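You operate a simulated robot arm through the tools that you are given. There is no shell and no other tool.

Carry out the task below with a simulated two-armed robot. There is one attempt and no reset: what you move stays moved.

Task
Set stitch and speed by the lot card, zero the counter, link both hanging socks.
Fine: even seams; stop the chain when the counter shows 2 pcs.

The check looks at the end state, three seconds after you hand in, the way a careful person would. Anything else that was tipped, shoved, dropped, spilled or broken makes it a failure.

Robot
Two 7-joint arms with three-finger grippers on one trunk that stands fixed in place. Base frame: the origin is at the foot of the trunk, x ahead of it, y to its left, z up. Units: m, rad, N and s.
The left shoulder is at [0.07, 0.146, 1.312], the right one opposite. With the tool pointing down near the work surface each hand reaches from about 0.1 to 0.52 m from the base axis, measured 20 degrees to its own side. Payload 2.2 kg a hand.
Tool frame (each hand has its own): the origin (TCP) lies between the finger pads and is the grasp point; the fingertips stand 0.028 m ahead of it; z points along the fingers, y is the line along which they close. Largest opening 0.102 m; the body of the gripper starts 0.071 m behind the TCP.
Orientation is that of the tool frame in the base frame, as a unit quaternion [x, y, z, w]. With the fingers straight down and closing along the base's y, the tool's x points along the base's -x, its y along +y and its z along -z.

Tools
- The arms move only by the tool arm_command. It takes "left_steps", "right_steps" or both (then of equal length, played together; a hand with none holds still); each is a list of rows, each a list of 3 entries, a list of its own where there are three numbers: the turn, a rotation vector about the tool's x, y, z in rad, then the shift along the tool's x, y, z in m, then the opening, from 0 (shut) to 1 (fully open). In form: [[[ax, ay, az], [dx, dy, dz], jaw], ...]. A call has 1 to 20 rows; each row is the pose to reach, as a shift and turn from the pose commanded when the call began, along the tool's axes at that moment. Each row takes 0.2 s and may step no farther than 0.05 m and 0.15 rad from the row before; otherwise, or with a gripper value out of range, the whole call is refused. A pose out of reach is approached as far as the arm can. The call stops where the force on the tool passes 40 N (or 10 N more than at its start, if that is more) or the arm is blocked; 0.2 s more then pass. The fingers move at their own pace and stop on an object; they squeeze with about 43 N. The grip force told is the motor's: it shows also when the fingers shut on nothing. Time passes only in rows, and 0.2 s behind the last, so rows that repeat a pose let the fingers close. It gives the time, the measured TCP pose, the force on the tool (base axes), the opening and the grip force at its end, in the units of the frame above (readings bear some noise), with the torque about the TCP (base axes, N m) and any sound that the robot's microphone picked up.
- Cameras (640 x 400 px; columns grow to the right, rows downward): "scene" is now at [0.1121, 0.0434, 1.5146]; the picture's right is [0.69, -0.73, 0.00], its down [-0.50, -0.47, -0.73] and it looks along [0.53, 0.50, -0.68] (base axes); focal length 273 px, centre (320, 200). "left" rides on the left gripper at [0.072, 0.038, -0.086] in its tool frame; the picture's right is [-0.46, 0.89, 0.00], its down [-0.60, -0.32, -0.73] and it looks along [-0.65, -0.34, 0.68] (tool axes); focal length 256 px, centre (320, 200). "right" rides on the right gripper at [0.069, 0.044, -0.086] in its tool frame; the picture's right is [-0.53, 0.85, 0.00], its down [-0.58, -0.36, -0.73] and it looks along [-0.62, -0.39, 0.68] (tool axes); focal length 256 px, centre (320, 200). There is no depth. A picture from a camera that has moved, and an enlarged one, comes with that camera's place and axes in the base frame and with its lens. The place of the scene camera against the robot may be out by one fixed shift of up to 0.025 m in any direction.
- get_image(camera): a new picture of that camera. No time passes.
- move_column(by): slides the trunk up (or, below 0, down) by that many m; the arms and the scene camera ride with it, the base frame stays. It gives what a move gives, with no picture.
- aim_head(pan, tilt): turns the head with the scene camera to pan (to the left, within 1.501 rad either way) and tilt (down, from -0.506 to 1.204), counted from straight ahead of the robot. It gives what a move gives.
- enlarge(camera, box): a new picture of the part [left, top, right, bottom] of that camera's present view, enlarged. No time passes.
- hand_in(): hands the job in; it is judged then, once.

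Places have to be worked out from the pictures, the camera data and where the tool is seen. Open the grippers and draw the arms clear of the work before you hand the job in, unless the task says otherwise.

The tools are called after ">>>" as a command line: name --argument value ..., lists and objects as JSON in quotes. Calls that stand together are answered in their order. arm_command: Moves the arms, as the interface text tells. Its arguments: {"type":"object","properties":{"left_steps":{"type":"array","items":{"type":"array"}},"right_steps":{"type":"array","items":{"type":"array"}}},"required":[]} The other tools are called the same way: move_column (by) slides the trunk up or down; aim_head (pan, tilt) turns the head that bears the scene camera; get_image (camera) takes a picture; enlarge (camera, box) takes an enlarged picture of a part of a camera's view; hand_in () hands the job in.

At the start:

```text
clock: 0.0
left_tcp_pos: [0.3274, 0.4673, 1.3019]
left_ee_rot: [0.0, 1.0, -0.002, -0.001]
left_force: [0.7, 0.4, -0.1]
left_moment: [-0.03, -0.03, -0.01]
left_opening: 0.1019
left_grasp_force: 0.1
right_tcp_pos: [0.4056, 0.0812, 1.2794]
right_ee_rot: [0.001, 1.0, -0.001, 0.0]
right_force: [-0.2, 0.6, -0.3]
right_moment: [-0.02, 0.03, -0.01]
right_opening: 0.1019
right_grasp_force: 0.1
trunk travel left (down, up): [-0.85, 0.09]
head pan, tilt: [0.756, 0.752]
```

scene: 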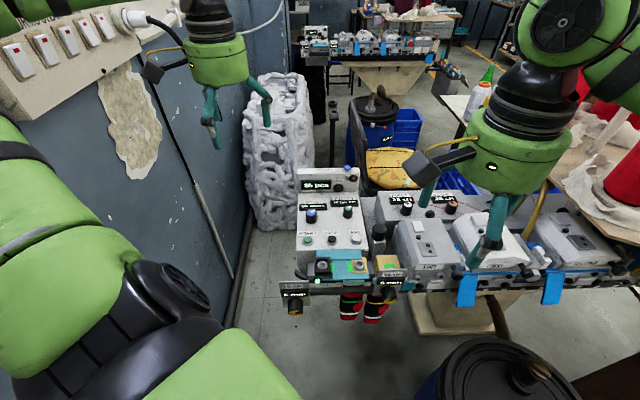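
right: 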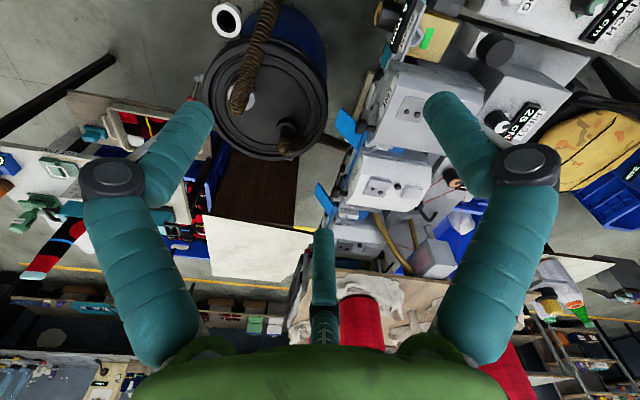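
left: 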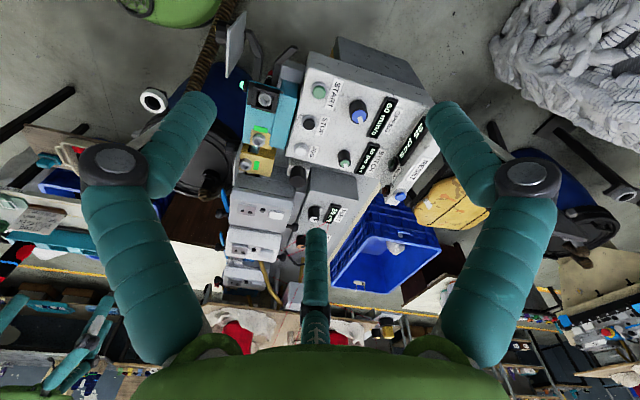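

I start by looking closer at the machine panel and its surroundings in the scene view before moving anything.

>>> enlarge --camera "scene" --box '[270, 155, 430, 255]'

>>> enlarge --camera "scene" --box '[270, 235, 430, 335]'

>>> enlarge --camera "left" --box '[220, 40, 440, 220]'

>>> enlarge --camera "scene" --box '[380, 170, 640, 330]'

```text
4.00 times, centred on (350, 205) of scene
camera zoom: at [0.1121, 0.0434, 1.5146], right [0.69, -0.73, 0.0], down [-0.5, -0.47, -0.73], along [0.53, 0.5, -0.68], focal length 1092 px, centre (200, 180)
```

zoom: 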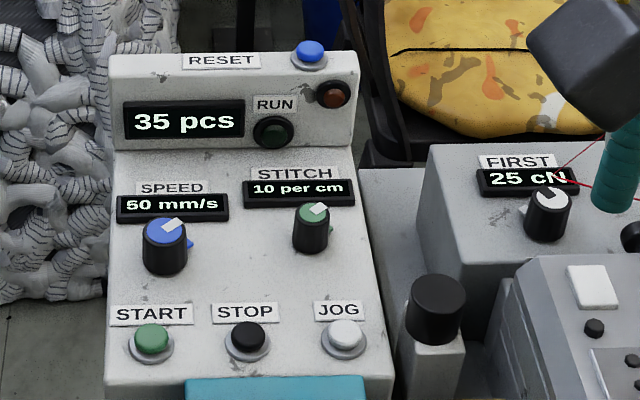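

```text
4.00 times, centred on (350, 285) of scene
camera zoom: at [0.1121, 0.0434, 1.5146], right [0.69, -0.73, 0.0], down [-0.5, -0.47, -0.73], along [0.53, 0.5, -0.68], focal length 1092 px, centre (200, -140)
```

zoom: 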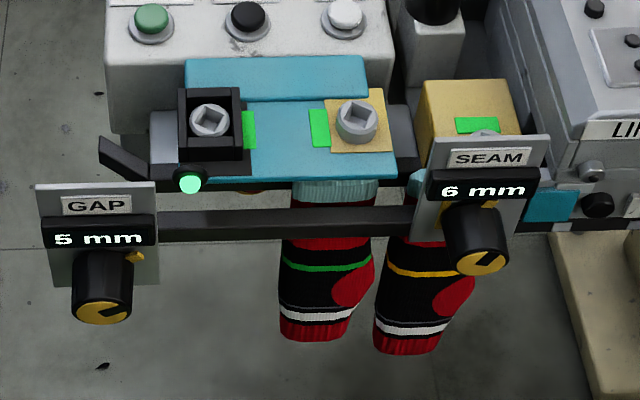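

```text
2.22 times, centred on (330, 130) of left
camera zoom: at [0.2523, 0.5049, 1.3884], right [0.46, 0.89, 0.0], down [0.6, -0.32, 0.73], along [0.65, -0.34, -0.68], focal length 569 px, centre (298, 356)
```

zoom: 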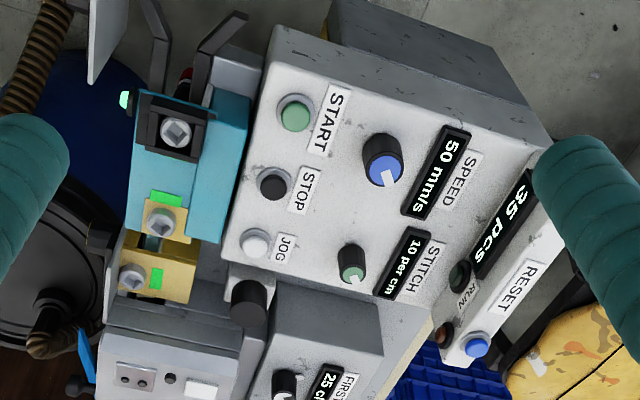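

```text
2.46 times, centred on (510, 250) of scene
camera zoom: at [0.1121, 0.0434, 1.5146], right [0.69, -0.73, 0.0], down [-0.5, -0.47, -0.73], along [0.53, 0.5, -0.68], focal length 672 px, centre (-148, 77)
```

zoom: 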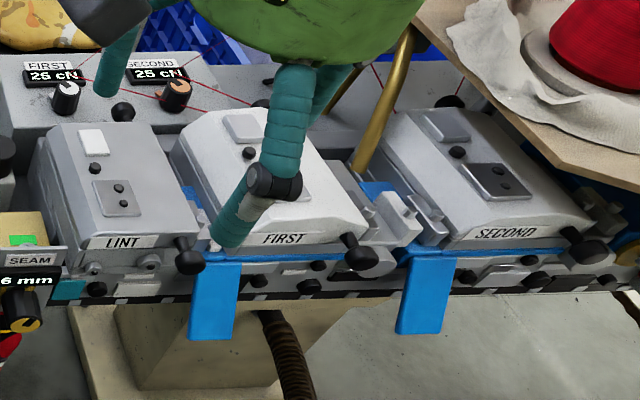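

The panel shows SPEED 50 mm/s, STITCH 10 per cm, counter 35 pcs, START/STOP/JOG and RESET. I need to find the lot card, so I sweep the head around.

>>> aim_head --pan 0.0 --tilt 0.75

>>> get_image --camera "scene"

>>> aim_head --pan -0.8 --tilt 0.75

>>> get_image --camera "scene"

>>> aim_head --pan 1.4 --tilt 0.6

>>> get_image --camera "scene"

>>> aim_head --pan 0.6 --tilt 0.1

>>> get_image --camera "scene"

```text
clock: 1.1
left_tcp_pos: [0.3245, 0.4672, 1.3025]
left_ee_rot: [0.0, 1.0, -0.001, 0.0]
left_force: [-0.2, 0.4, 0.3]
left_moment: [-0.03, 0.03, 0.0]
left_opening: 0.102
left_grasp_force: 0.1
right_tcp_pos: [0.4041, 0.0818, 1.2792]
right_ee_rot: [0.001, 1.0, 0.0, 0.0]
right_force: [0.2, -0.3, 0.7]
right_moment: [-0.01, -0.01, -0.01]
right_opening: 0.1022
right_grasp_force: 0.0
trunk travel left (down, up): [-0.85, 0.09]
head pan, tilt: [0.0, 0.75]
```

```text
taken
camera scene: at [0.1347, -0.0133, 1.5147], right [0.0, -1.0, 0.0], down [-0.68, 0.0, -0.73], along [0.73, 0.0, -0.68], focal length 273 px, centre (320, 200)
```

scene: 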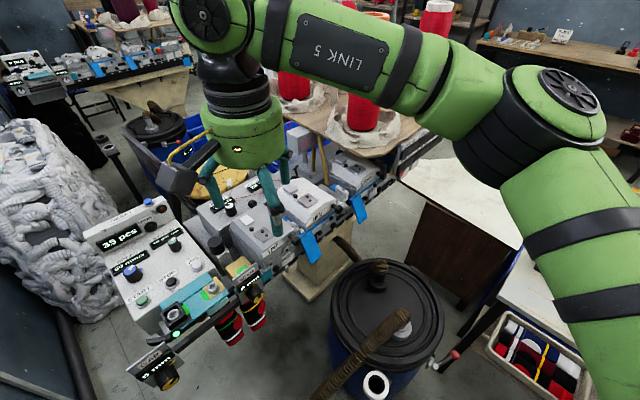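

```text
clock: 2.2
left_tcp_pos: [0.3268, 0.4656, 1.3027]
left_ee_rot: [0.0, 1.0, 0.0, 0.0]
left_force: [0.6, 0.1, -0.2]
left_moment: [0.02, -0.01, -0.01]
left_opening: 0.102
left_grasp_force: 0.0
right_tcp_pos: [0.4058, 0.0828, 1.2783]
right_ee_rot: [0.001, 1.0, 0.0, 0.0]
right_force: [0.0, -0.5, -0.7]
right_moment: [-0.02, 0.0, 0.03]
right_opening: 0.1019
right_grasp_force: 0.1
trunk travel left (down, up): [-0.85, 0.09]
head pan, tilt: [-0.799, 0.75]
```

```text
taken
camera scene: at [0.1097, -0.0727, 1.5147], right [-0.72, -0.7, 0.0], down [-0.48, 0.49, -0.73], along [0.51, -0.52, -0.68], focal length 273 px, centre (320, 200)
```

scene: 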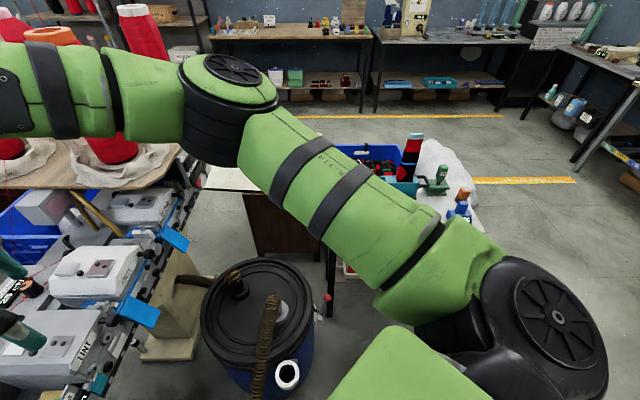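

```text
clock: 4.3
left_tcp_pos: [0.3255, 0.4649, 1.3022]
left_ee_rot: [0.0, 1.0, 0.001, 0.0]
left_force: [0.4, 0.3, 0.7]
left_moment: [0.0, -0.02, 0.02]
left_opening: 0.1022
left_grasp_force: 0.1
right_tcp_pos: [0.4049, 0.0812, 1.28]
right_ee_rot: [0.001, 1.0, 0.0, 0.001]
right_force: [0.1, -0.7, 0.1]
right_moment: [-0.01, 0.02, -0.02]
right_opening: 0.102
right_grasp_force: 0.1
trunk travel left (down, up): [-0.85, 0.09]
head pan, tilt: [1.4, 0.6]
```

```text
taken
camera scene: at [0.067, 0.0737, 1.5276], right [0.99, -0.17, 0.0], down [-0.1, -0.56, -0.83], along [0.14, 0.81, -0.56], focal length 273 px, centre (320, 200)
```

scene: 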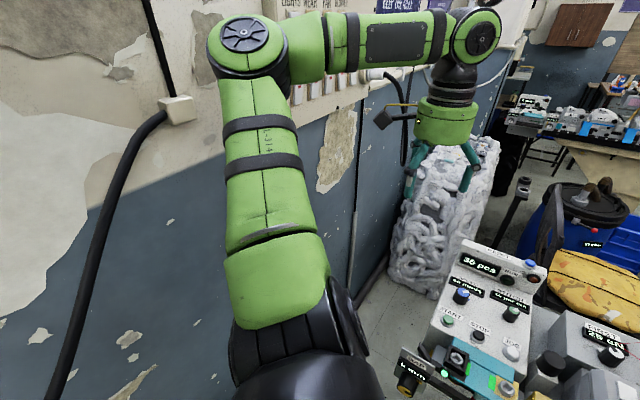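

```text
clock: 5.4
left_tcp_pos: [0.3251, 0.4662, 1.3029]
left_ee_rot: [0.0, 1.0, 0.0, 0.0]
left_force: [-0.1, 0.9, 0.8]
left_moment: [0.0, -0.02, -0.01]
left_opening: 0.1022
left_grasp_force: 0.0
right_tcp_pos: [0.4053, 0.0816, 1.2796]
right_ee_rot: [0.0, 1.0, 0.0, 0.001]
right_force: [0.8, -0.5, -0.2]
right_moment: [-0.02, 0.0, -0.01]
right_opening: 0.1019
right_grasp_force: 0.1
trunk travel left (down, up): [-0.85, 0.09]
head pan, tilt: [0.6, 0.099]
```

```text
taken
camera scene: at [0.1278, 0.0387, 1.5737], right [0.57, -0.82, 0.0], down [-0.08, -0.06, -0.99], along [0.82, 0.56, -0.1], focal length 273 px, centre (320, 200)
```

scene: 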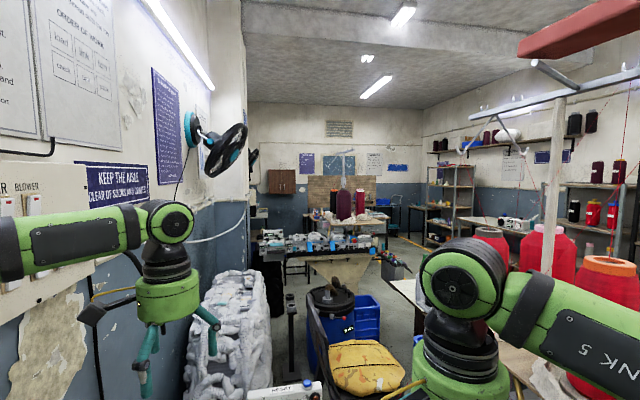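

There are notices on the walls. I look at each of them, starting with the left wall.

>>> aim_head --pan 1.1 --tilt -0.1

>>> get_image --camera "scene"

>>> enlarge --camera "scene" --box '[0, 0, 320, 200]'

>>> enlarge --camera "scene" --box '[320, 0, 640, 200]'

>>> aim_head --pan -0.6 --tilt 0.3

>>> get_image --camera "scene"

>>> aim_head --pan -1.4 --tilt 0.5

>>> get_image --camera "scene"

```text
clock: 6.4
left_tcp_pos: [0.3256, 0.4659, 1.3032]
left_ee_rot: [-0.001, 1.0, 0.0, 0.001]
left_force: [-0.2, 0.0, -0.6]
left_moment: [-0.02, 0.04, 0.02]
left_opening: 0.1021
left_grasp_force: 0.1
right_tcp_pos: [0.4057, 0.0816, 1.2795]
right_ee_rot: [0.001, 1.0, 0.0, 0.0]
right_force: [-0.2, 0.5, 0.5]
right_moment: [0.01, -0.01, 0.01]
right_opening: 0.1021
right_grasp_force: 0.1
trunk travel left (down, up): [-0.85, 0.09]
head pan, tilt: [1.1, -0.099]
```

```text
taken
camera scene: at [0.0916, 0.0641, 1.5916], right [0.89, -0.45, 0.0], down [0.04, 0.09, -1.0], along [0.45, 0.89, 0.1], focal length 273 px, centre (320, 200)
```

scene: 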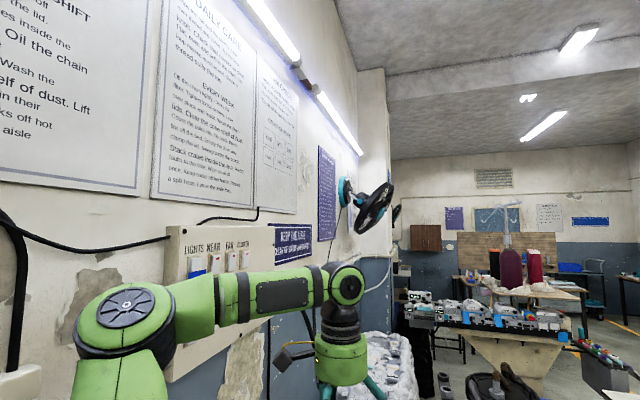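

```text
2.00 times, centred on (160, 100) of scene
camera zoom: at [0.0916, 0.0641, 1.5916], right [0.89, -0.45, 0.0], down [0.04, 0.09, -1.0], along [0.45, 0.89, 0.1], focal length 546 px, centre (640, 400)
```

zoom: 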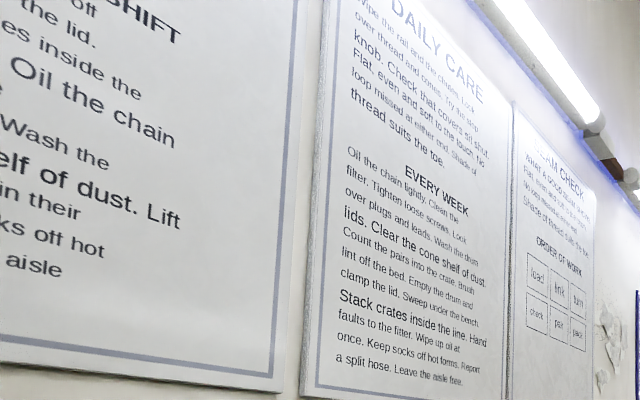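

```text
2.00 times, centred on (480, 100) of scene
camera zoom: at [0.0916, 0.0641, 1.5916], right [0.89, -0.45, 0.0], down [0.04, 0.09, -1.0], along [0.45, 0.89, 0.1], focal length 546 px, centre (0, 400)
```

zoom: 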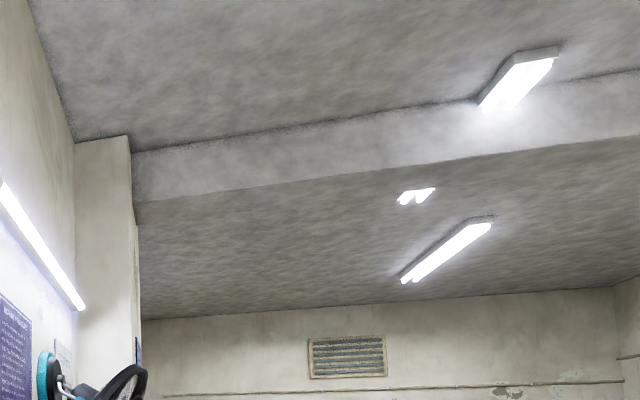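

```text
clock: 8.1
left_tcp_pos: [0.3253, 0.4673, 1.3031]
left_ee_rot: [-0.001, 1.0, 0.0, 0.0]
left_force: [-0.2, -0.6, -0.1]
left_moment: [-0.02, -0.03, 0.02]
left_opening: 0.1022
left_grasp_force: 0.1
right_tcp_pos: [0.4046, 0.0813, 1.2782]
right_ee_rot: [0.001, 1.0, 0.0, 0.0]
right_force: [0.2, 0.1, -0.3]
right_moment: [0.0, 0.0, 0.01]
right_opening: 0.1022
right_grasp_force: 0.2
trunk travel left (down, up): [-0.85, 0.09]
head pan, tilt: [-0.6, 0.3]
```

```text
taken
camera scene: at [0.129, -0.0661, 1.5551], right [-0.56, -0.83, 0.0], down [-0.24, 0.17, -0.96], along [0.79, -0.54, -0.3], focal length 273 px, centre (320, 200)
```

scene: 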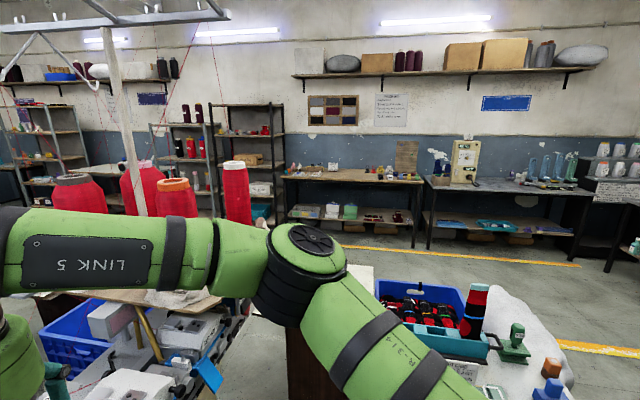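

```text
clock: 9.2
left_tcp_pos: [0.3258, 0.4667, 1.303]
left_ee_rot: [-0.001, 1.0, 0.0, 0.0]
left_force: [0.3, -0.4, 0.1]
left_moment: [-0.01, -0.03, -0.01]
left_opening: 0.102
left_grasp_force: 0.1
right_tcp_pos: [0.4051, 0.0826, 1.278]
right_ee_rot: [0.001, 1.0, 0.0, -0.001]
right_force: [0.6, -0.1, -0.9]
right_moment: [0.01, -0.06, 0.0]
right_opening: 0.1019
right_grasp_force: 0.2
trunk travel left (down, up): [-0.85, 0.09]
head pan, tilt: [-1.4, 0.499]
```

```text
taken
camera scene: at [0.0675, -0.103, 1.5367], right [-0.99, -0.17, 0.0], down [-0.08, 0.47, -0.88], along [0.15, -0.87, -0.48], focal length 273 px, centre (320, 200)
```

scene: 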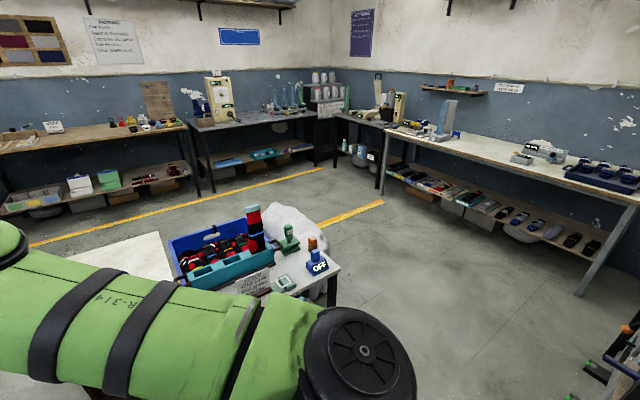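

There's a card on the crate holding socks, to the right. I zoom on it and on other cards nearby.

>>> enlarge --camera "scene" --box '[160, 190, 360, 315]'

>>> enlarge --camera "scene" --box '[220, 262, 284, 302]'

>>> enlarge --camera "scene" --box '[60, 0, 260, 125]'

>>> aim_head --pan 1.45 --tilt -0.2

>>> get_image --camera "scene"

>>> enlarge --camera "scene" --box '[0, 0, 320, 200]'

>>> enlarge --camera "scene" --box '[240, 0, 560, 200]'

```text
3.20 times, centred on (260, 252) of scene
camera zoom: at [0.0675, -0.103, 1.5367], right [-0.99, -0.17, 0.0], down [-0.08, 0.47, -0.88], along [0.15, -0.87, -0.48], focal length 874 px, centre (512, 32)
```

zoom: 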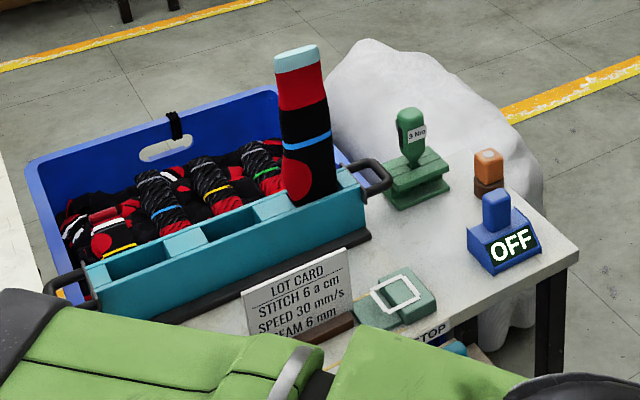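

```text
10.00 times, centred on (252, 282) of scene
camera zoom: at [0.0675, -0.103, 1.5367], right [-0.99, -0.17, 0.0], down [-0.08, 0.47, -0.88], along [0.15, -0.87, -0.48], focal length 2731 px, centre (1000, -620)
```

zoom: 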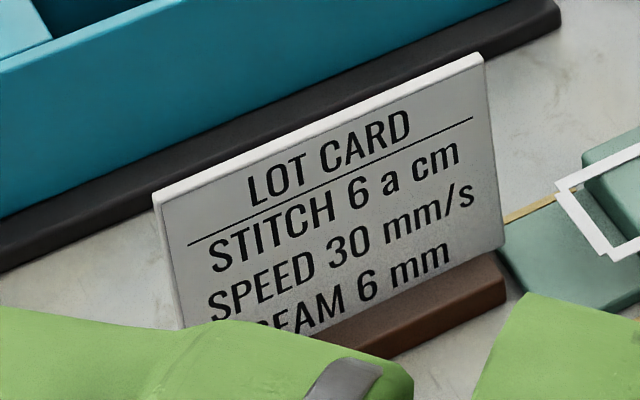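

```text
3.20 times, centred on (160, 62) of scene
camera zoom: at [0.0675, -0.103, 1.5367], right [-0.99, -0.17, 0.0], down [-0.08, 0.47, -0.88], along [0.15, -0.87, -0.48], focal length 874 px, centre (832, 640)
```

zoom: 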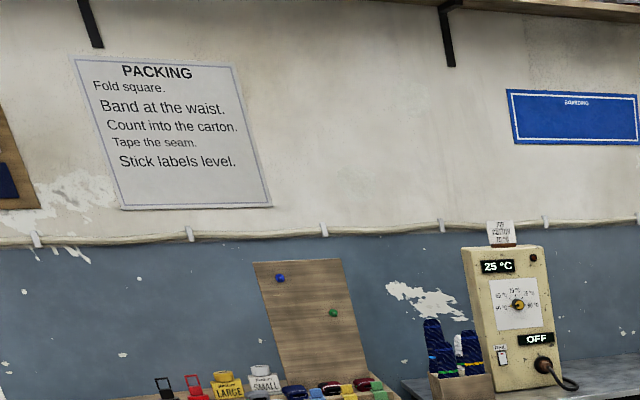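

```text
clock: 11.7
left_tcp_pos: [0.3253, 0.4665, 1.3039]
left_ee_rot: [0.0, 1.0, 0.0, 0.0]
left_force: [0.0, -0.2, -0.2]
left_moment: [-0.02, 0.01, 0.0]
left_opening: 0.1021
left_grasp_force: 0.0
right_tcp_pos: [0.405, 0.0811, 1.28]
right_ee_rot: [0.0, 1.0, 0.001, 0.0]
right_force: [0.3, -0.8, 0.1]
right_moment: [-0.03, -0.02, 0.0]
right_opening: 0.1023
right_grasp_force: 0.1
trunk travel left (down, up): [-0.85, 0.09]
head pan, tilt: [1.45, -0.201]
```

```text
taken
camera scene: at [0.062, 0.0692, 1.6002], right [0.99, -0.12, 0.0], down [0.02, 0.2, -0.98], along [0.12, 0.97, 0.2], focal length 273 px, centre (320, 200)
```

scene: 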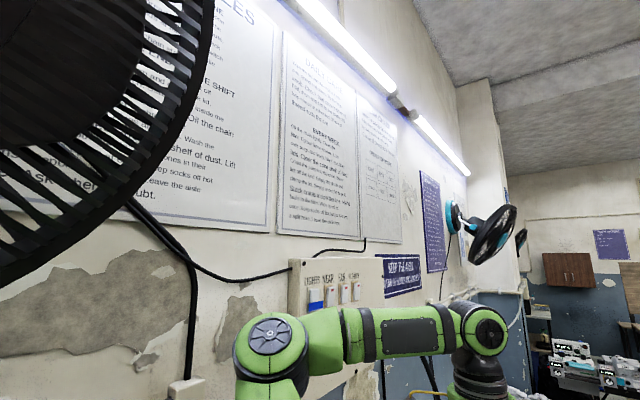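

```text
2.00 times, centred on (160, 100) of scene
camera zoom: at [0.062, 0.0692, 1.6002], right [0.99, -0.12, 0.0], down [0.02, 0.2, -0.98], along [0.12, 0.97, 0.2], focal length 546 px, centre (640, 400)
```

zoom: 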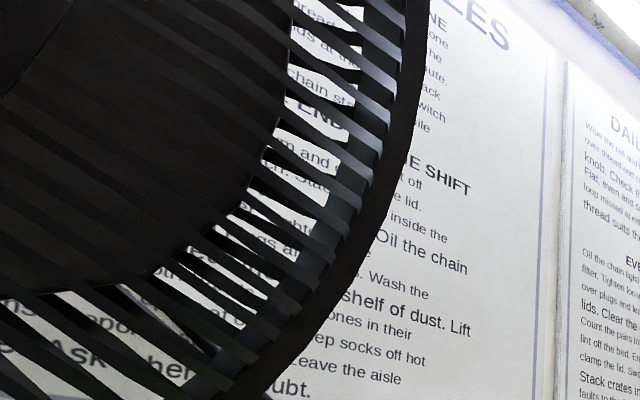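

```text
2.00 times, centred on (400, 100) of scene
camera zoom: at [0.062, 0.0692, 1.6002], right [0.99, -0.12, 0.0], down [0.02, 0.2, -0.98], along [0.12, 0.97, 0.2], focal length 546 px, centre (160, 400)
```

zoom: 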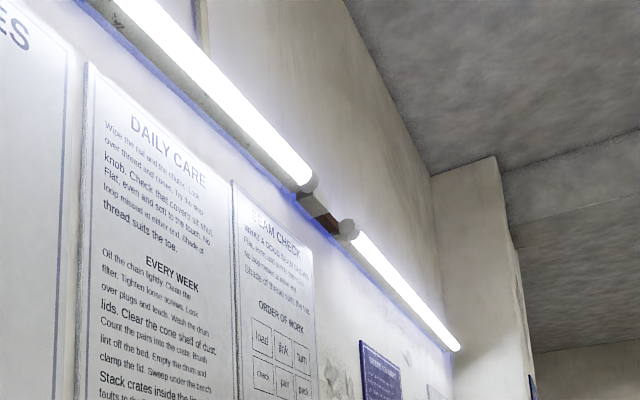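

The lot card reads STITCH 6 a cm, SPEED 30 mm/s, SEAM 6 mm (the lower part is hidden). I check whether anything stands below, and read the wall posters for rules.

>>> aim_head --pan 1.2 --tilt -0.3

>>> get_image --camera "scene"

>>> enlarge --camera "scene" --box '[0, 60, 240, 210]'

>>> enlarge --camera "scene" --box '[120, 40, 280, 140]'

>>> enlarge --camera "scene" --box '[120, 140, 360, 290]'

>>> aim_head --pan -1.1 --tilt 0.7

>>> get_image --camera "scene"

```text
clock: 12.5
left_tcp_pos: [0.3251, 0.4662, 1.3037]
left_ee_rot: [0.0, 1.0, 0.0, -0.001]
left_force: [-0.2, 0.1, 0.3]
left_moment: [-0.02, -0.02, 0.03]
left_opening: 0.1021
left_grasp_force: 0.0
right_tcp_pos: [0.4055, 0.0814, 1.279]
right_ee_rot: [0.001, 1.0, 0.0, 0.0]
right_force: [-0.3, -0.6, -0.2]
right_moment: [-0.01, -0.02, 0.02]
right_opening: 0.1022
right_grasp_force: 0.0
trunk travel left (down, up): [-0.85, 0.09]
head pan, tilt: [1.201, -0.3]
```

```text
taken
camera scene: at [0.0803, 0.0599, 1.6083], right [0.93, -0.36, 0.0], down [0.11, 0.28, -0.96], along [0.35, 0.89, 0.3], focal length 273 px, centre (320, 200)
```

scene: 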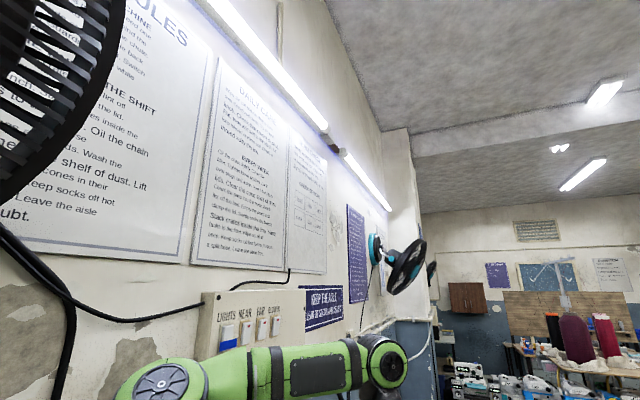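

```text
2.67 times, centred on (120, 135) of scene
camera zoom: at [0.0803, 0.0599, 1.6083], right [0.93, -0.36, 0.0], down [0.11, 0.28, -0.96], along [0.35, 0.89, 0.3], focal length 728 px, centre (853, 373)
```

zoom: 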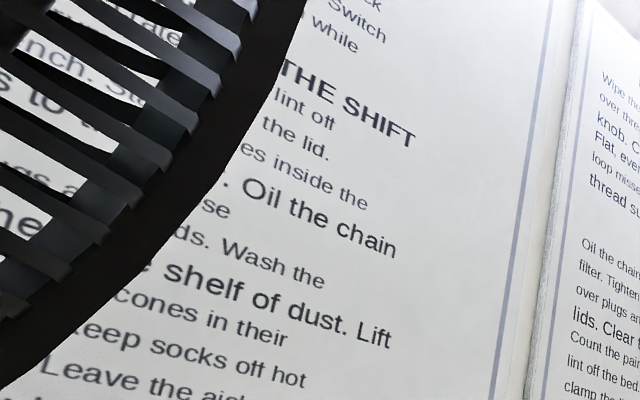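

```text
4.00 times, centred on (200, 90) of scene
camera zoom: at [0.0803, 0.0599, 1.6083], right [0.93, -0.36, 0.0], down [0.11, 0.28, -0.96], along [0.35, 0.89, 0.3], focal length 1092 px, centre (800, 640)
```

zoom: 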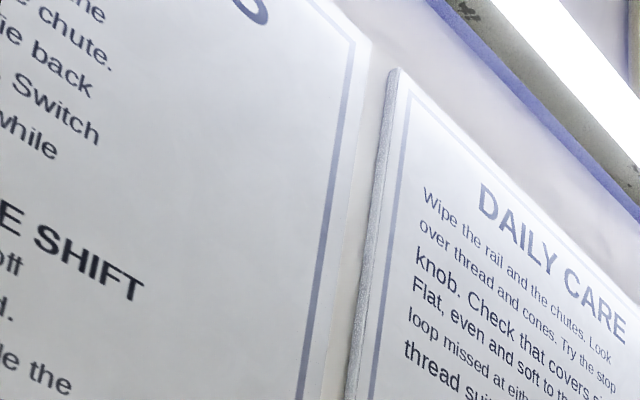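

```text
2.67 times, centred on (240, 215) of scene
camera zoom: at [0.0803, 0.0599, 1.6083], right [0.93, -0.36, 0.0], down [0.11, 0.28, -0.96], along [0.35, 0.89, 0.3], focal length 728 px, centre (533, 160)
```

zoom: 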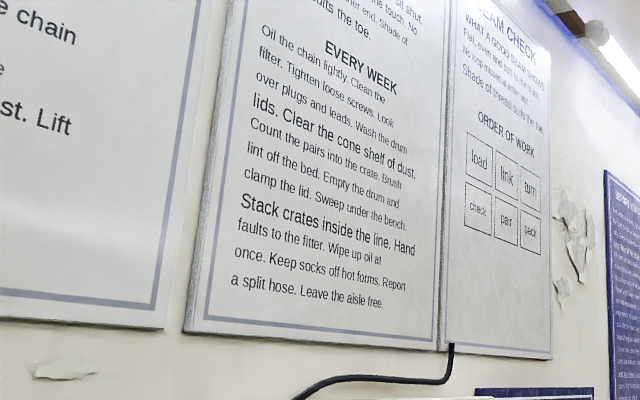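

```text
clock: 14.6
left_tcp_pos: [0.3256, 0.4659, 1.3032]
left_ee_rot: [0.001, 1.0, 0.0, 0.001]
left_force: [1.0, 0.6, -0.4]
left_moment: [0.0, 0.01, -0.03]
left_opening: 0.102
left_grasp_force: 0.0
right_tcp_pos: [0.4056, 0.0831, 1.2789]
right_ee_rot: [0.001, 1.0, 0.0, -0.001]
right_force: [0.2, -0.2, -1.2]
right_moment: [0.03, 0.0, 0.03]
right_opening: 0.1023
right_grasp_force: 0.0
trunk travel left (down, up): [-0.85, 0.09]
head pan, tilt: [-1.1, 0.7]
```

```text
taken
camera scene: at [0.0905, -0.0891, 1.519], right [-0.89, -0.45, 0.0], down [-0.29, 0.57, -0.77], along [0.35, -0.68, -0.64], focal length 273 px, centre (320, 200)
```

scene: 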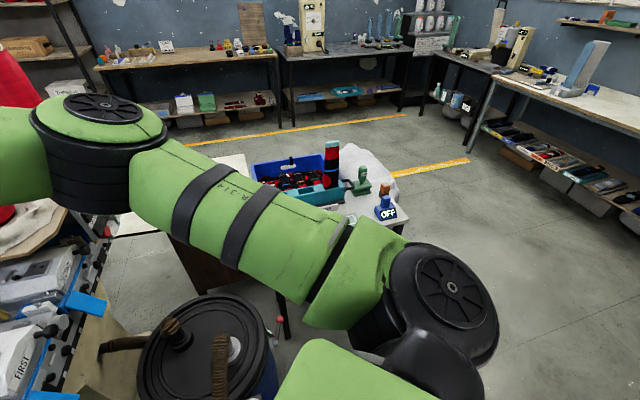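

The right arm hides the lower part of the card; lowering the trunk a little will shift the view relative to the arm. Both hands are well above everything (TCP at z≈1.28, panel at ≈0.9–1.0), so I lower by 0.1.

>>> move_column --by -0.1

>>> aim_head --pan -1.4 --tilt 0.5

>>> enlarge --camera "scene" --box '[160, 190, 360, 315]'

>>> enlarge --camera "scene" --box '[220, 240, 300, 290]'

```text
clock: 15.9
left_tcp_pos: [0.3242, 0.4661, 1.2032]
left_ee_rot: [0.0, 1.0, 0.0, 0.001]
left_force: [-1.1, -0.2, -0.2]
left_moment: [-0.01, 0.04, 0.0]
left_opening: 0.1019
left_grasp_force: 0.0
right_tcp_pos: [0.4045, 0.0817, 1.1786]
right_ee_rot: [0.001, 1.0, 0.0, 0.0]
right_force: [0.1, 0.3, 0.3]
right_moment: [0.02, -0.01, 0.01]
right_opening: 0.102
right_grasp_force: 0.1
trunk travel left (down, up): [-0.75, 0.19]
head pan, tilt: [-1.1, 0.7]
```

```text
clock: 16.8
left_tcp_pos: [0.3246, 0.4668, 1.2043]
left_ee_rot: [0.0, 1.0, 0.0, 0.001]
left_force: [0.2, -0.4, -0.5]
left_moment: [-0.01, -0.01, 0.0]
left_opening: 0.1021
left_grasp_force: 0.0
right_tcp_pos: [0.4048, 0.0827, 1.179]
right_ee_rot: [0.001, 1.0, 0.0, 0.0]
right_force: [-0.7, -0.2, -0.3]
right_moment: [0.01, -0.01, -0.01]
right_opening: 0.1022
right_grasp_force: 0.0
trunk travel left (down, up): [-0.75, 0.19]
head pan, tilt: [-1.4, 0.499]
```

```text
3.20 times, centred on (260, 252) of scene
camera zoom: at [0.0674, -0.1031, 1.4366], right [-0.99, -0.17, 0.0], down [-0.08, 0.47, -0.88], along [0.15, -0.86, -0.48], focal length 874 px, centre (512, 32)
```

zoom: 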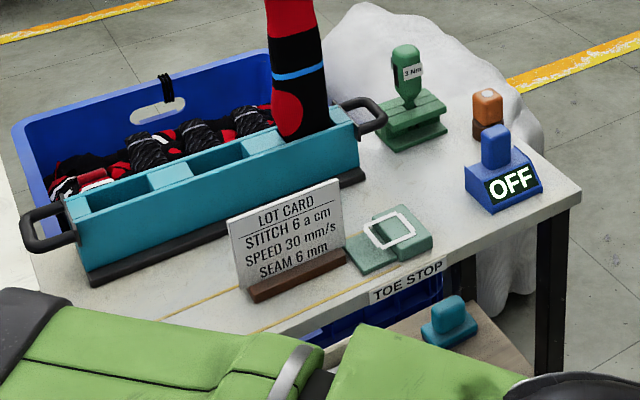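

```text
8.00 times, centred on (260, 265) of scene
camera zoom: at [0.0674, -0.1031, 1.4366], right [-0.99, -0.17, 0.0], down [-0.08, 0.47, -0.88], along [0.15, -0.86, -0.48], focal length 2185 px, centre (800, -320)
```

zoom: 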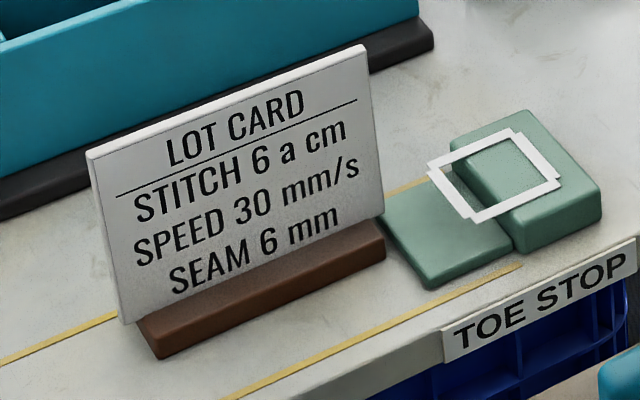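

The card is complete: STITCH 6 a cm, SPEED 30 mm/s, SEAM 6 mm (seam already reads 6 mm). I turn back to the panel and look in detail with both cameras.

>>> aim_head --pan 0.72 --tilt 0.72

>>> get_image --camera "scene"

>>> enlarge --camera "scene" --box '[270, 170, 430, 270]'

>>> enlarge --camera "scene" --box '[270, 240, 430, 340]'

>>> get_image --camera "left"

>>> get_image --camera "right"

```text
clock: 18.8
left_tcp_pos: [0.3255, 0.4672, 1.2026]
left_ee_rot: [-0.001, 1.0, 0.0, 0.0]
left_force: [0.4, -0.4, 0.6]
left_moment: [-0.03, 0.0, 0.01]
left_opening: 0.1022
left_grasp_force: 0.1
right_tcp_pos: [0.405, 0.0816, 1.1794]
right_ee_rot: [0.0, 1.0, 0.0, 0.0]
right_force: [0.1, 0.0, -0.4]
right_moment: [0.0, -0.02, -0.01]
right_opening: 0.1019
right_grasp_force: 0.0
trunk travel left (down, up): [-0.75, 0.19]
head pan, tilt: [0.721, 0.721]
```

```text
taken
camera scene: at [0.1151, 0.042, 1.4172], right [0.66, -0.75, 0.0], down [-0.5, -0.44, -0.75], along [0.56, 0.5, -0.66], focal length 273 px, centre (320, 200)
```

scene: 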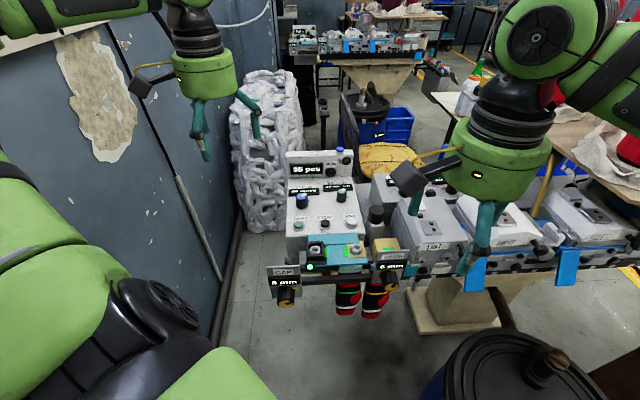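

```text
4.00 times, centred on (350, 220) of scene
camera zoom: at [0.1151, 0.042, 1.4172], right [0.66, -0.75, 0.0], down [-0.5, -0.44, -0.75], along [0.56, 0.5, -0.66], focal length 1092 px, centre (200, 120)
```

zoom: 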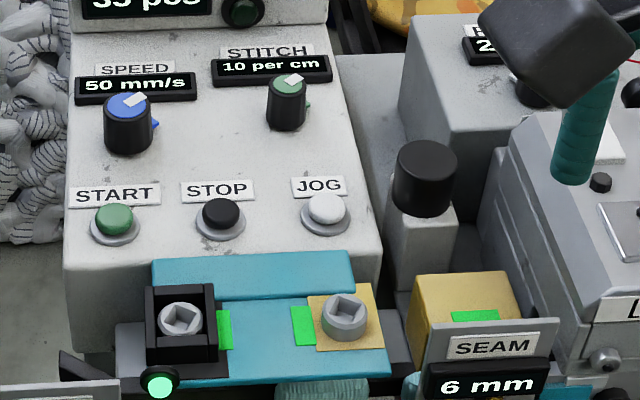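

```text
4.00 times, centred on (350, 290) of scene
camera zoom: at [0.1151, 0.042, 1.4172], right [0.66, -0.75, 0.0], down [-0.5, -0.44, -0.75], along [0.56, 0.5, -0.66], focal length 1092 px, centre (200, -160)
```

zoom: 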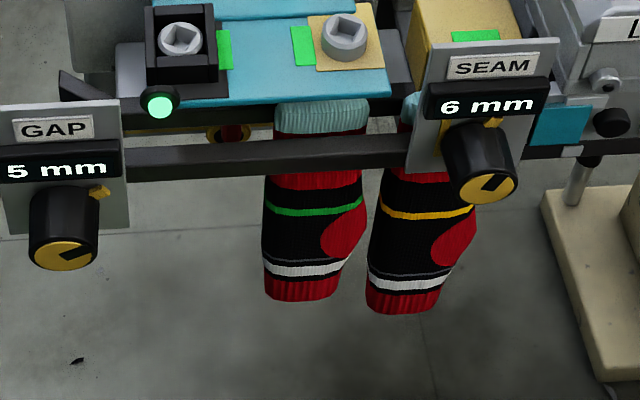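

```text
taken
camera left: at [0.2524, 0.5049, 1.2884], right [0.46, 0.89, 0.0], down [0.6, -0.32, 0.73], along [0.65, -0.34, -0.68], focal length 256 px, centre (320, 200)
```

left: 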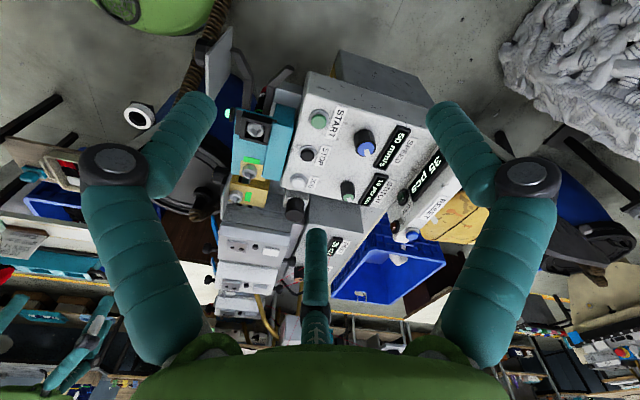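

```text
taken
camera right: at [0.3374, 0.1257, 1.2639], right [0.54, 0.84, 0.0], down [0.58, -0.37, 0.73], along [0.62, -0.39, -0.68], focal length 256 px, centre (320, 200)
```

right: 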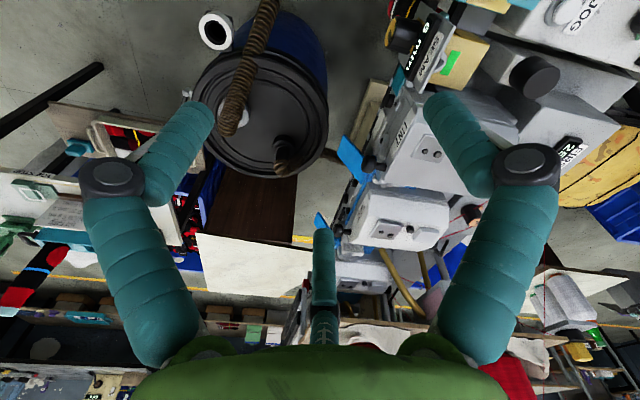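

I enlarge the current left-hand view to measure the panel geometry (tilt, knob and button positions) more accurately.

>>> enlarge --camera "left" --box '[270, 50, 470, 175]'

>>> enlarge --camera "left" --box '[320, 130, 480, 260]'

>>> enlarge --camera "scene" --box '[270, 130, 400, 211]'

```text
3.20 times, centred on (370, 112) of left
camera zoom: at [0.2524, 0.5049, 1.2884], right [0.46, 0.89, 0.0], down [0.6, -0.32, 0.73], along [0.65, -0.34, -0.68], focal length 819 px, centre (160, 480)
```

zoom: 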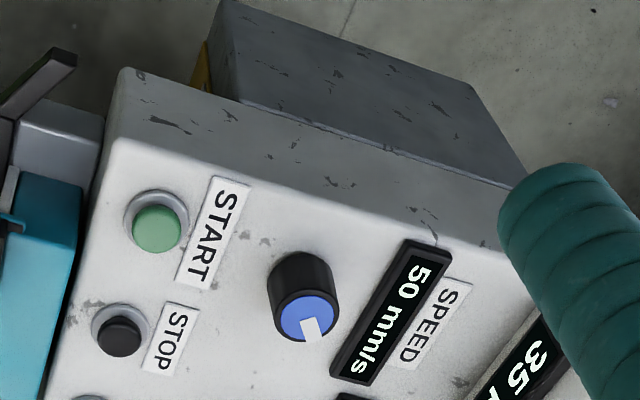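

```text
3.08 times, centred on (400, 195) of left
camera zoom: at [0.2524, 0.5049, 1.2884], right [0.46, 0.89, 0.0], down [0.6, -0.32, 0.73], along [0.65, -0.34, -0.68], focal length 788 px, centre (74, 215)
```

zoom: 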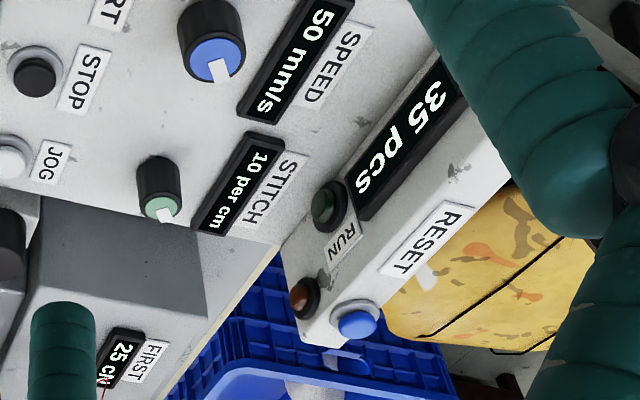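

```text
4.92 times, centred on (335, 170) of scene
camera zoom: at [0.1151, 0.042, 1.4172], right [0.66, -0.75, 0.0], down [-0.5, -0.44, -0.75], along [0.56, 0.5, -0.66], focal length 1344 px, centre (246, 345)
```

zoom: 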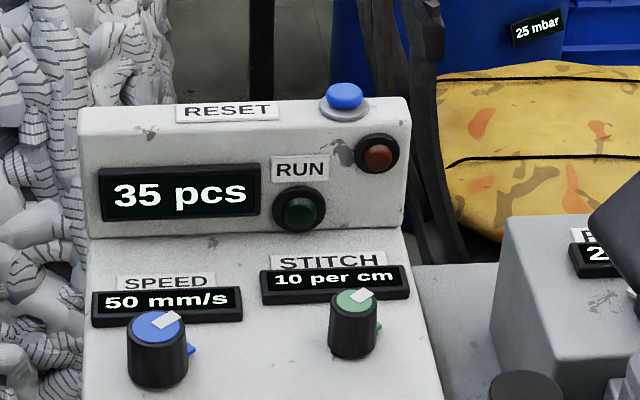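

The left gripper's finger layout in the picture is not quite what I expected, so I zoom in on it to calibrate the scene camera against the hand.

>>> enlarge --camera "scene" --box '[130, 40, 290, 180]'

>>> enlarge --camera "scene" --box '[380, 120, 560, 290]'

```text
2.86 times, centred on (210, 110) of scene
camera zoom: at [0.1151, 0.042, 1.4172], right [0.66, -0.75, 0.0], down [-0.5, -0.44, -0.75], along [0.56, 0.5, -0.66], focal length 780 px, centre (634, 457)
```

zoom: 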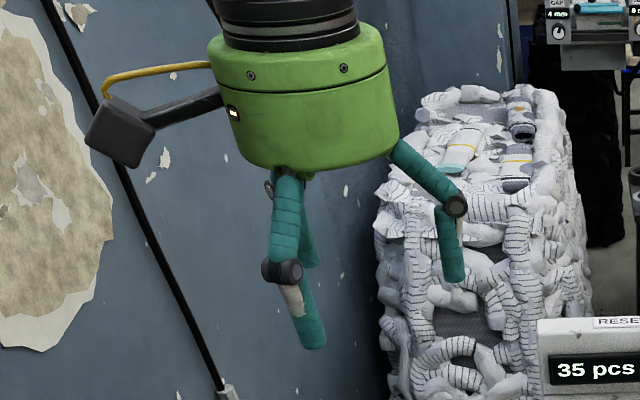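

```text
2.35 times, centred on (470, 205) of scene
camera zoom: at [0.1151, 0.042, 1.4172], right [0.66, -0.75, 0.0], down [-0.5, -0.44, -0.75], along [0.56, 0.5, -0.66], focal length 642 px, centre (-33, 188)
```

zoom: 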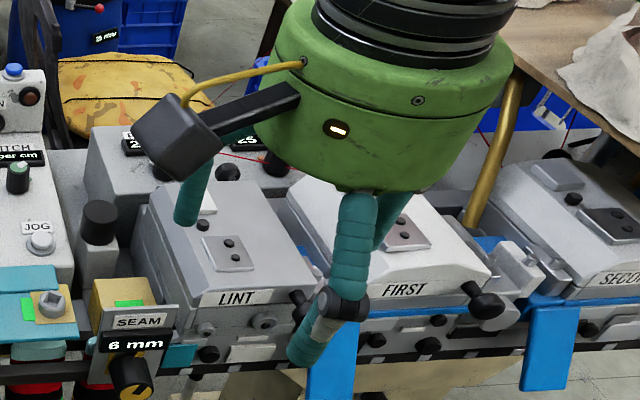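

The hand is drawn with three fingers but matches the stated poses within about 1 cm. I bring the left hand closer (still well above everything) so its camera sees the knobs with a good baseline for triangulation.

>>> arm_command --left_steps '[[[0, 0, 0], [-0.019, 0.008, 0.02], 1], [[0, 0, 0], [-0.038, 0.016, 0.04], 1], [[0, 0, 0], [-0.057, 0.025, 0.06], 1], [[0, 0, 0], [-0.075, 0.033, 0.083], 1], [[0, 0, 0], [-0.075, 0.033, 0.083], 1]]'

>>> get_image --camera "left"

>>> get_image --camera "scene"

```text
clock: 20.0
left_tcp_pos: [0.4011, 0.4985, 1.1211]
left_ee_rot: [-0.001, 1.0, 0.0, 0.002]
left_force: [0.3, -0.1, -0.1]
left_moment: [-0.01, 0.0, 0.05]
left_opening: 0.1023
left_grasp_force: 0.0
right_tcp_pos: [0.4057, 0.0812, 1.1799]
right_ee_rot: [0.0, 1.0, 0.0, 0.001]
right_force: [-0.5, -0.5, -0.4]
right_moment: [0.0, -0.02, -0.03]
right_opening: 0.102
right_grasp_force: 0.0
trunk travel left (down, up): [-0.75, 0.19]
head pan, tilt: [0.721, 0.721]
```

```text
taken
camera left: at [0.3281, 0.5371, 1.2064], right [0.46, 0.89, 0.0], down [0.6, -0.32, 0.73], along [0.65, -0.34, -0.68], focal length 256 px, centre (320, 200)
```

left: 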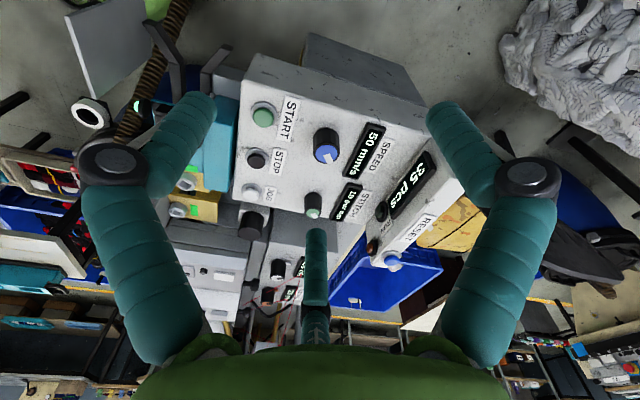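

```text
taken
camera scene: at [0.1142, 0.0418, 1.4173], right [0.66, -0.75, 0.0], down [-0.5, -0.44, -0.75], along [0.56, 0.5, -0.66], focal length 273 px, centre (320, 200)
```

scene: 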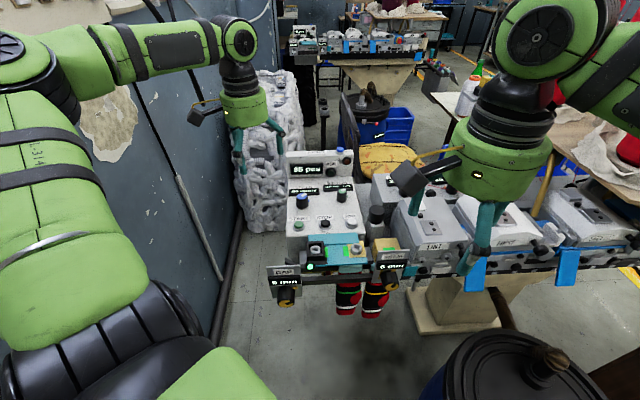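

Now enlarge the left-hand view for precise pixel positions.

>>> enlarge --camera "left" --box '[225, 60, 385, 160]'

>>> enlarge --camera "left" --box '[290, 130, 450, 280]'

>>> enlarge --camera "scene" --box '[180, 60, 300, 200]'

```text
4.00 times, centred on (305, 110) of left
camera zoom: at [0.3281, 0.5371, 1.2064], right [0.46, 0.89, 0.0], down [0.6, -0.32, 0.73], along [0.65, -0.34, -0.68], focal length 1024 px, centre (380, 560)
```

zoom: 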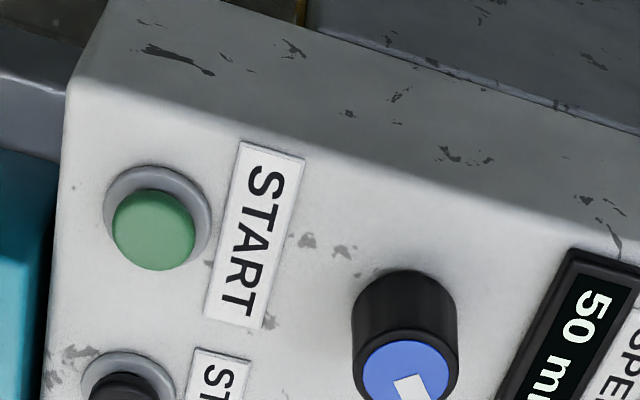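

```text
2.67 times, centred on (370, 205) of left
camera zoom: at [0.3281, 0.5371, 1.2064], right [0.46, 0.89, 0.0], down [0.6, -0.32, 0.73], along [0.65, -0.34, -0.68], focal length 683 px, centre (187, 187)
```

zoom: 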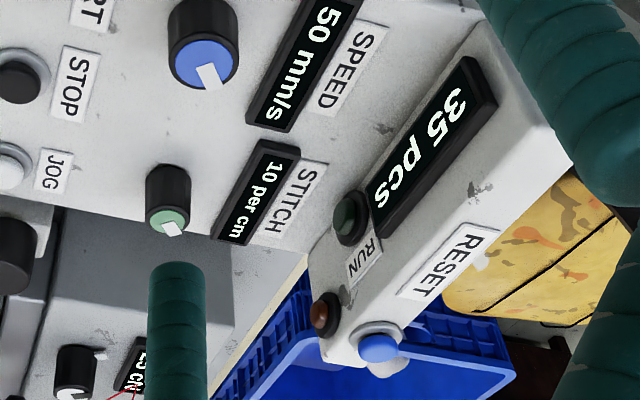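

```text
2.86 times, centred on (240, 130) of scene
camera zoom: at [0.1142, 0.0418, 1.4173], right [0.66, -0.75, 0.0], down [-0.5, -0.44, -0.75], along [0.56, 0.5, -0.66], focal length 780 px, centre (549, 400)
```

zoom: 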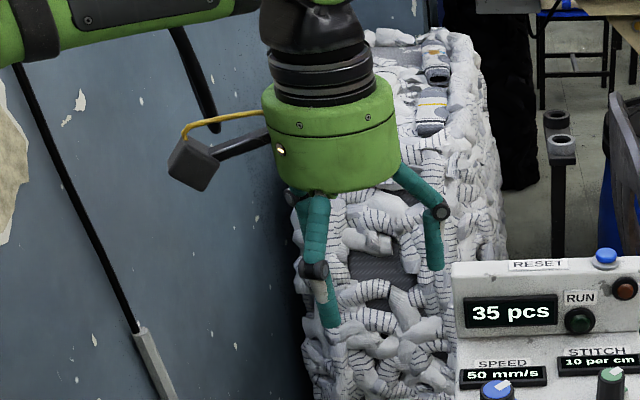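

Next I move the right arm back and to its own side, out of the way, so the left hand can look at the panel from the robot's side.

>>> arm_command --right_steps '[[[0, 0, 0], [0.014, -0.043, 0], 1], [[0, 0, 0], [0.028, -0.086, 0], 1], [[0, 0, 0], [0.042, -0.129, 0], 1], [[0, 0, 0], [0.056, -0.172, 0], 1], [[0, 0, 0], [0.07, -0.215, 0], 1], [[0, 0, 0], [0.084, -0.258, 0], 1], [[0, 0, 0], [0.098, -0.301, 0], 1], [[0, 0, 0], [0.112, -0.344, 0], 1]]'

>>> get_image --camera "scene"

```text
clock: 21.8
left_tcp_pos: [0.3991, 0.4974, 1.1229]
left_ee_rot: [-0.001, 1.0, 0.001, 0.001]
left_force: [-0.4, 0.0, -0.2]
left_moment: [0.03, -0.03, 0.01]
left_opening: 0.1022
left_grasp_force: 0.0
right_tcp_pos: [0.2885, -0.2662, 1.1802]
right_ee_rot: [0.0, 1.0, 0.001, 0.002]
right_force: [-0.2, 0.2, 0.6]
right_moment: [0.01, -0.03, -0.01]
right_opening: 0.1017
right_grasp_force: 0.2
trunk travel left (down, up): [-0.75, 0.19]
head pan, tilt: [0.721, 0.721]
```

```text
taken
camera scene: at [0.1124, 0.0397, 1.4175], right [0.66, -0.75, 0.0], down [-0.49, -0.43, -0.75], along [0.57, 0.5, -0.66], focal length 273 px, centre (320, 200)
```

scene: 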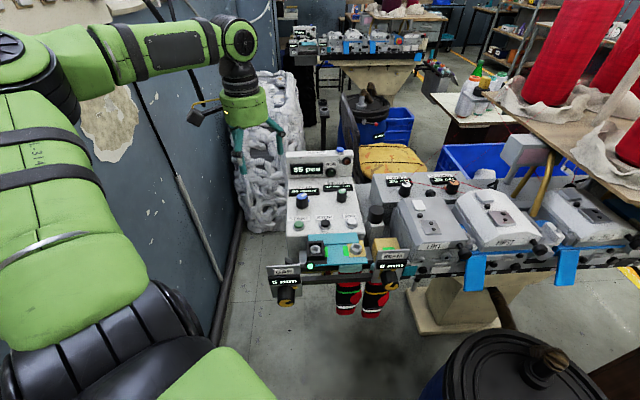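

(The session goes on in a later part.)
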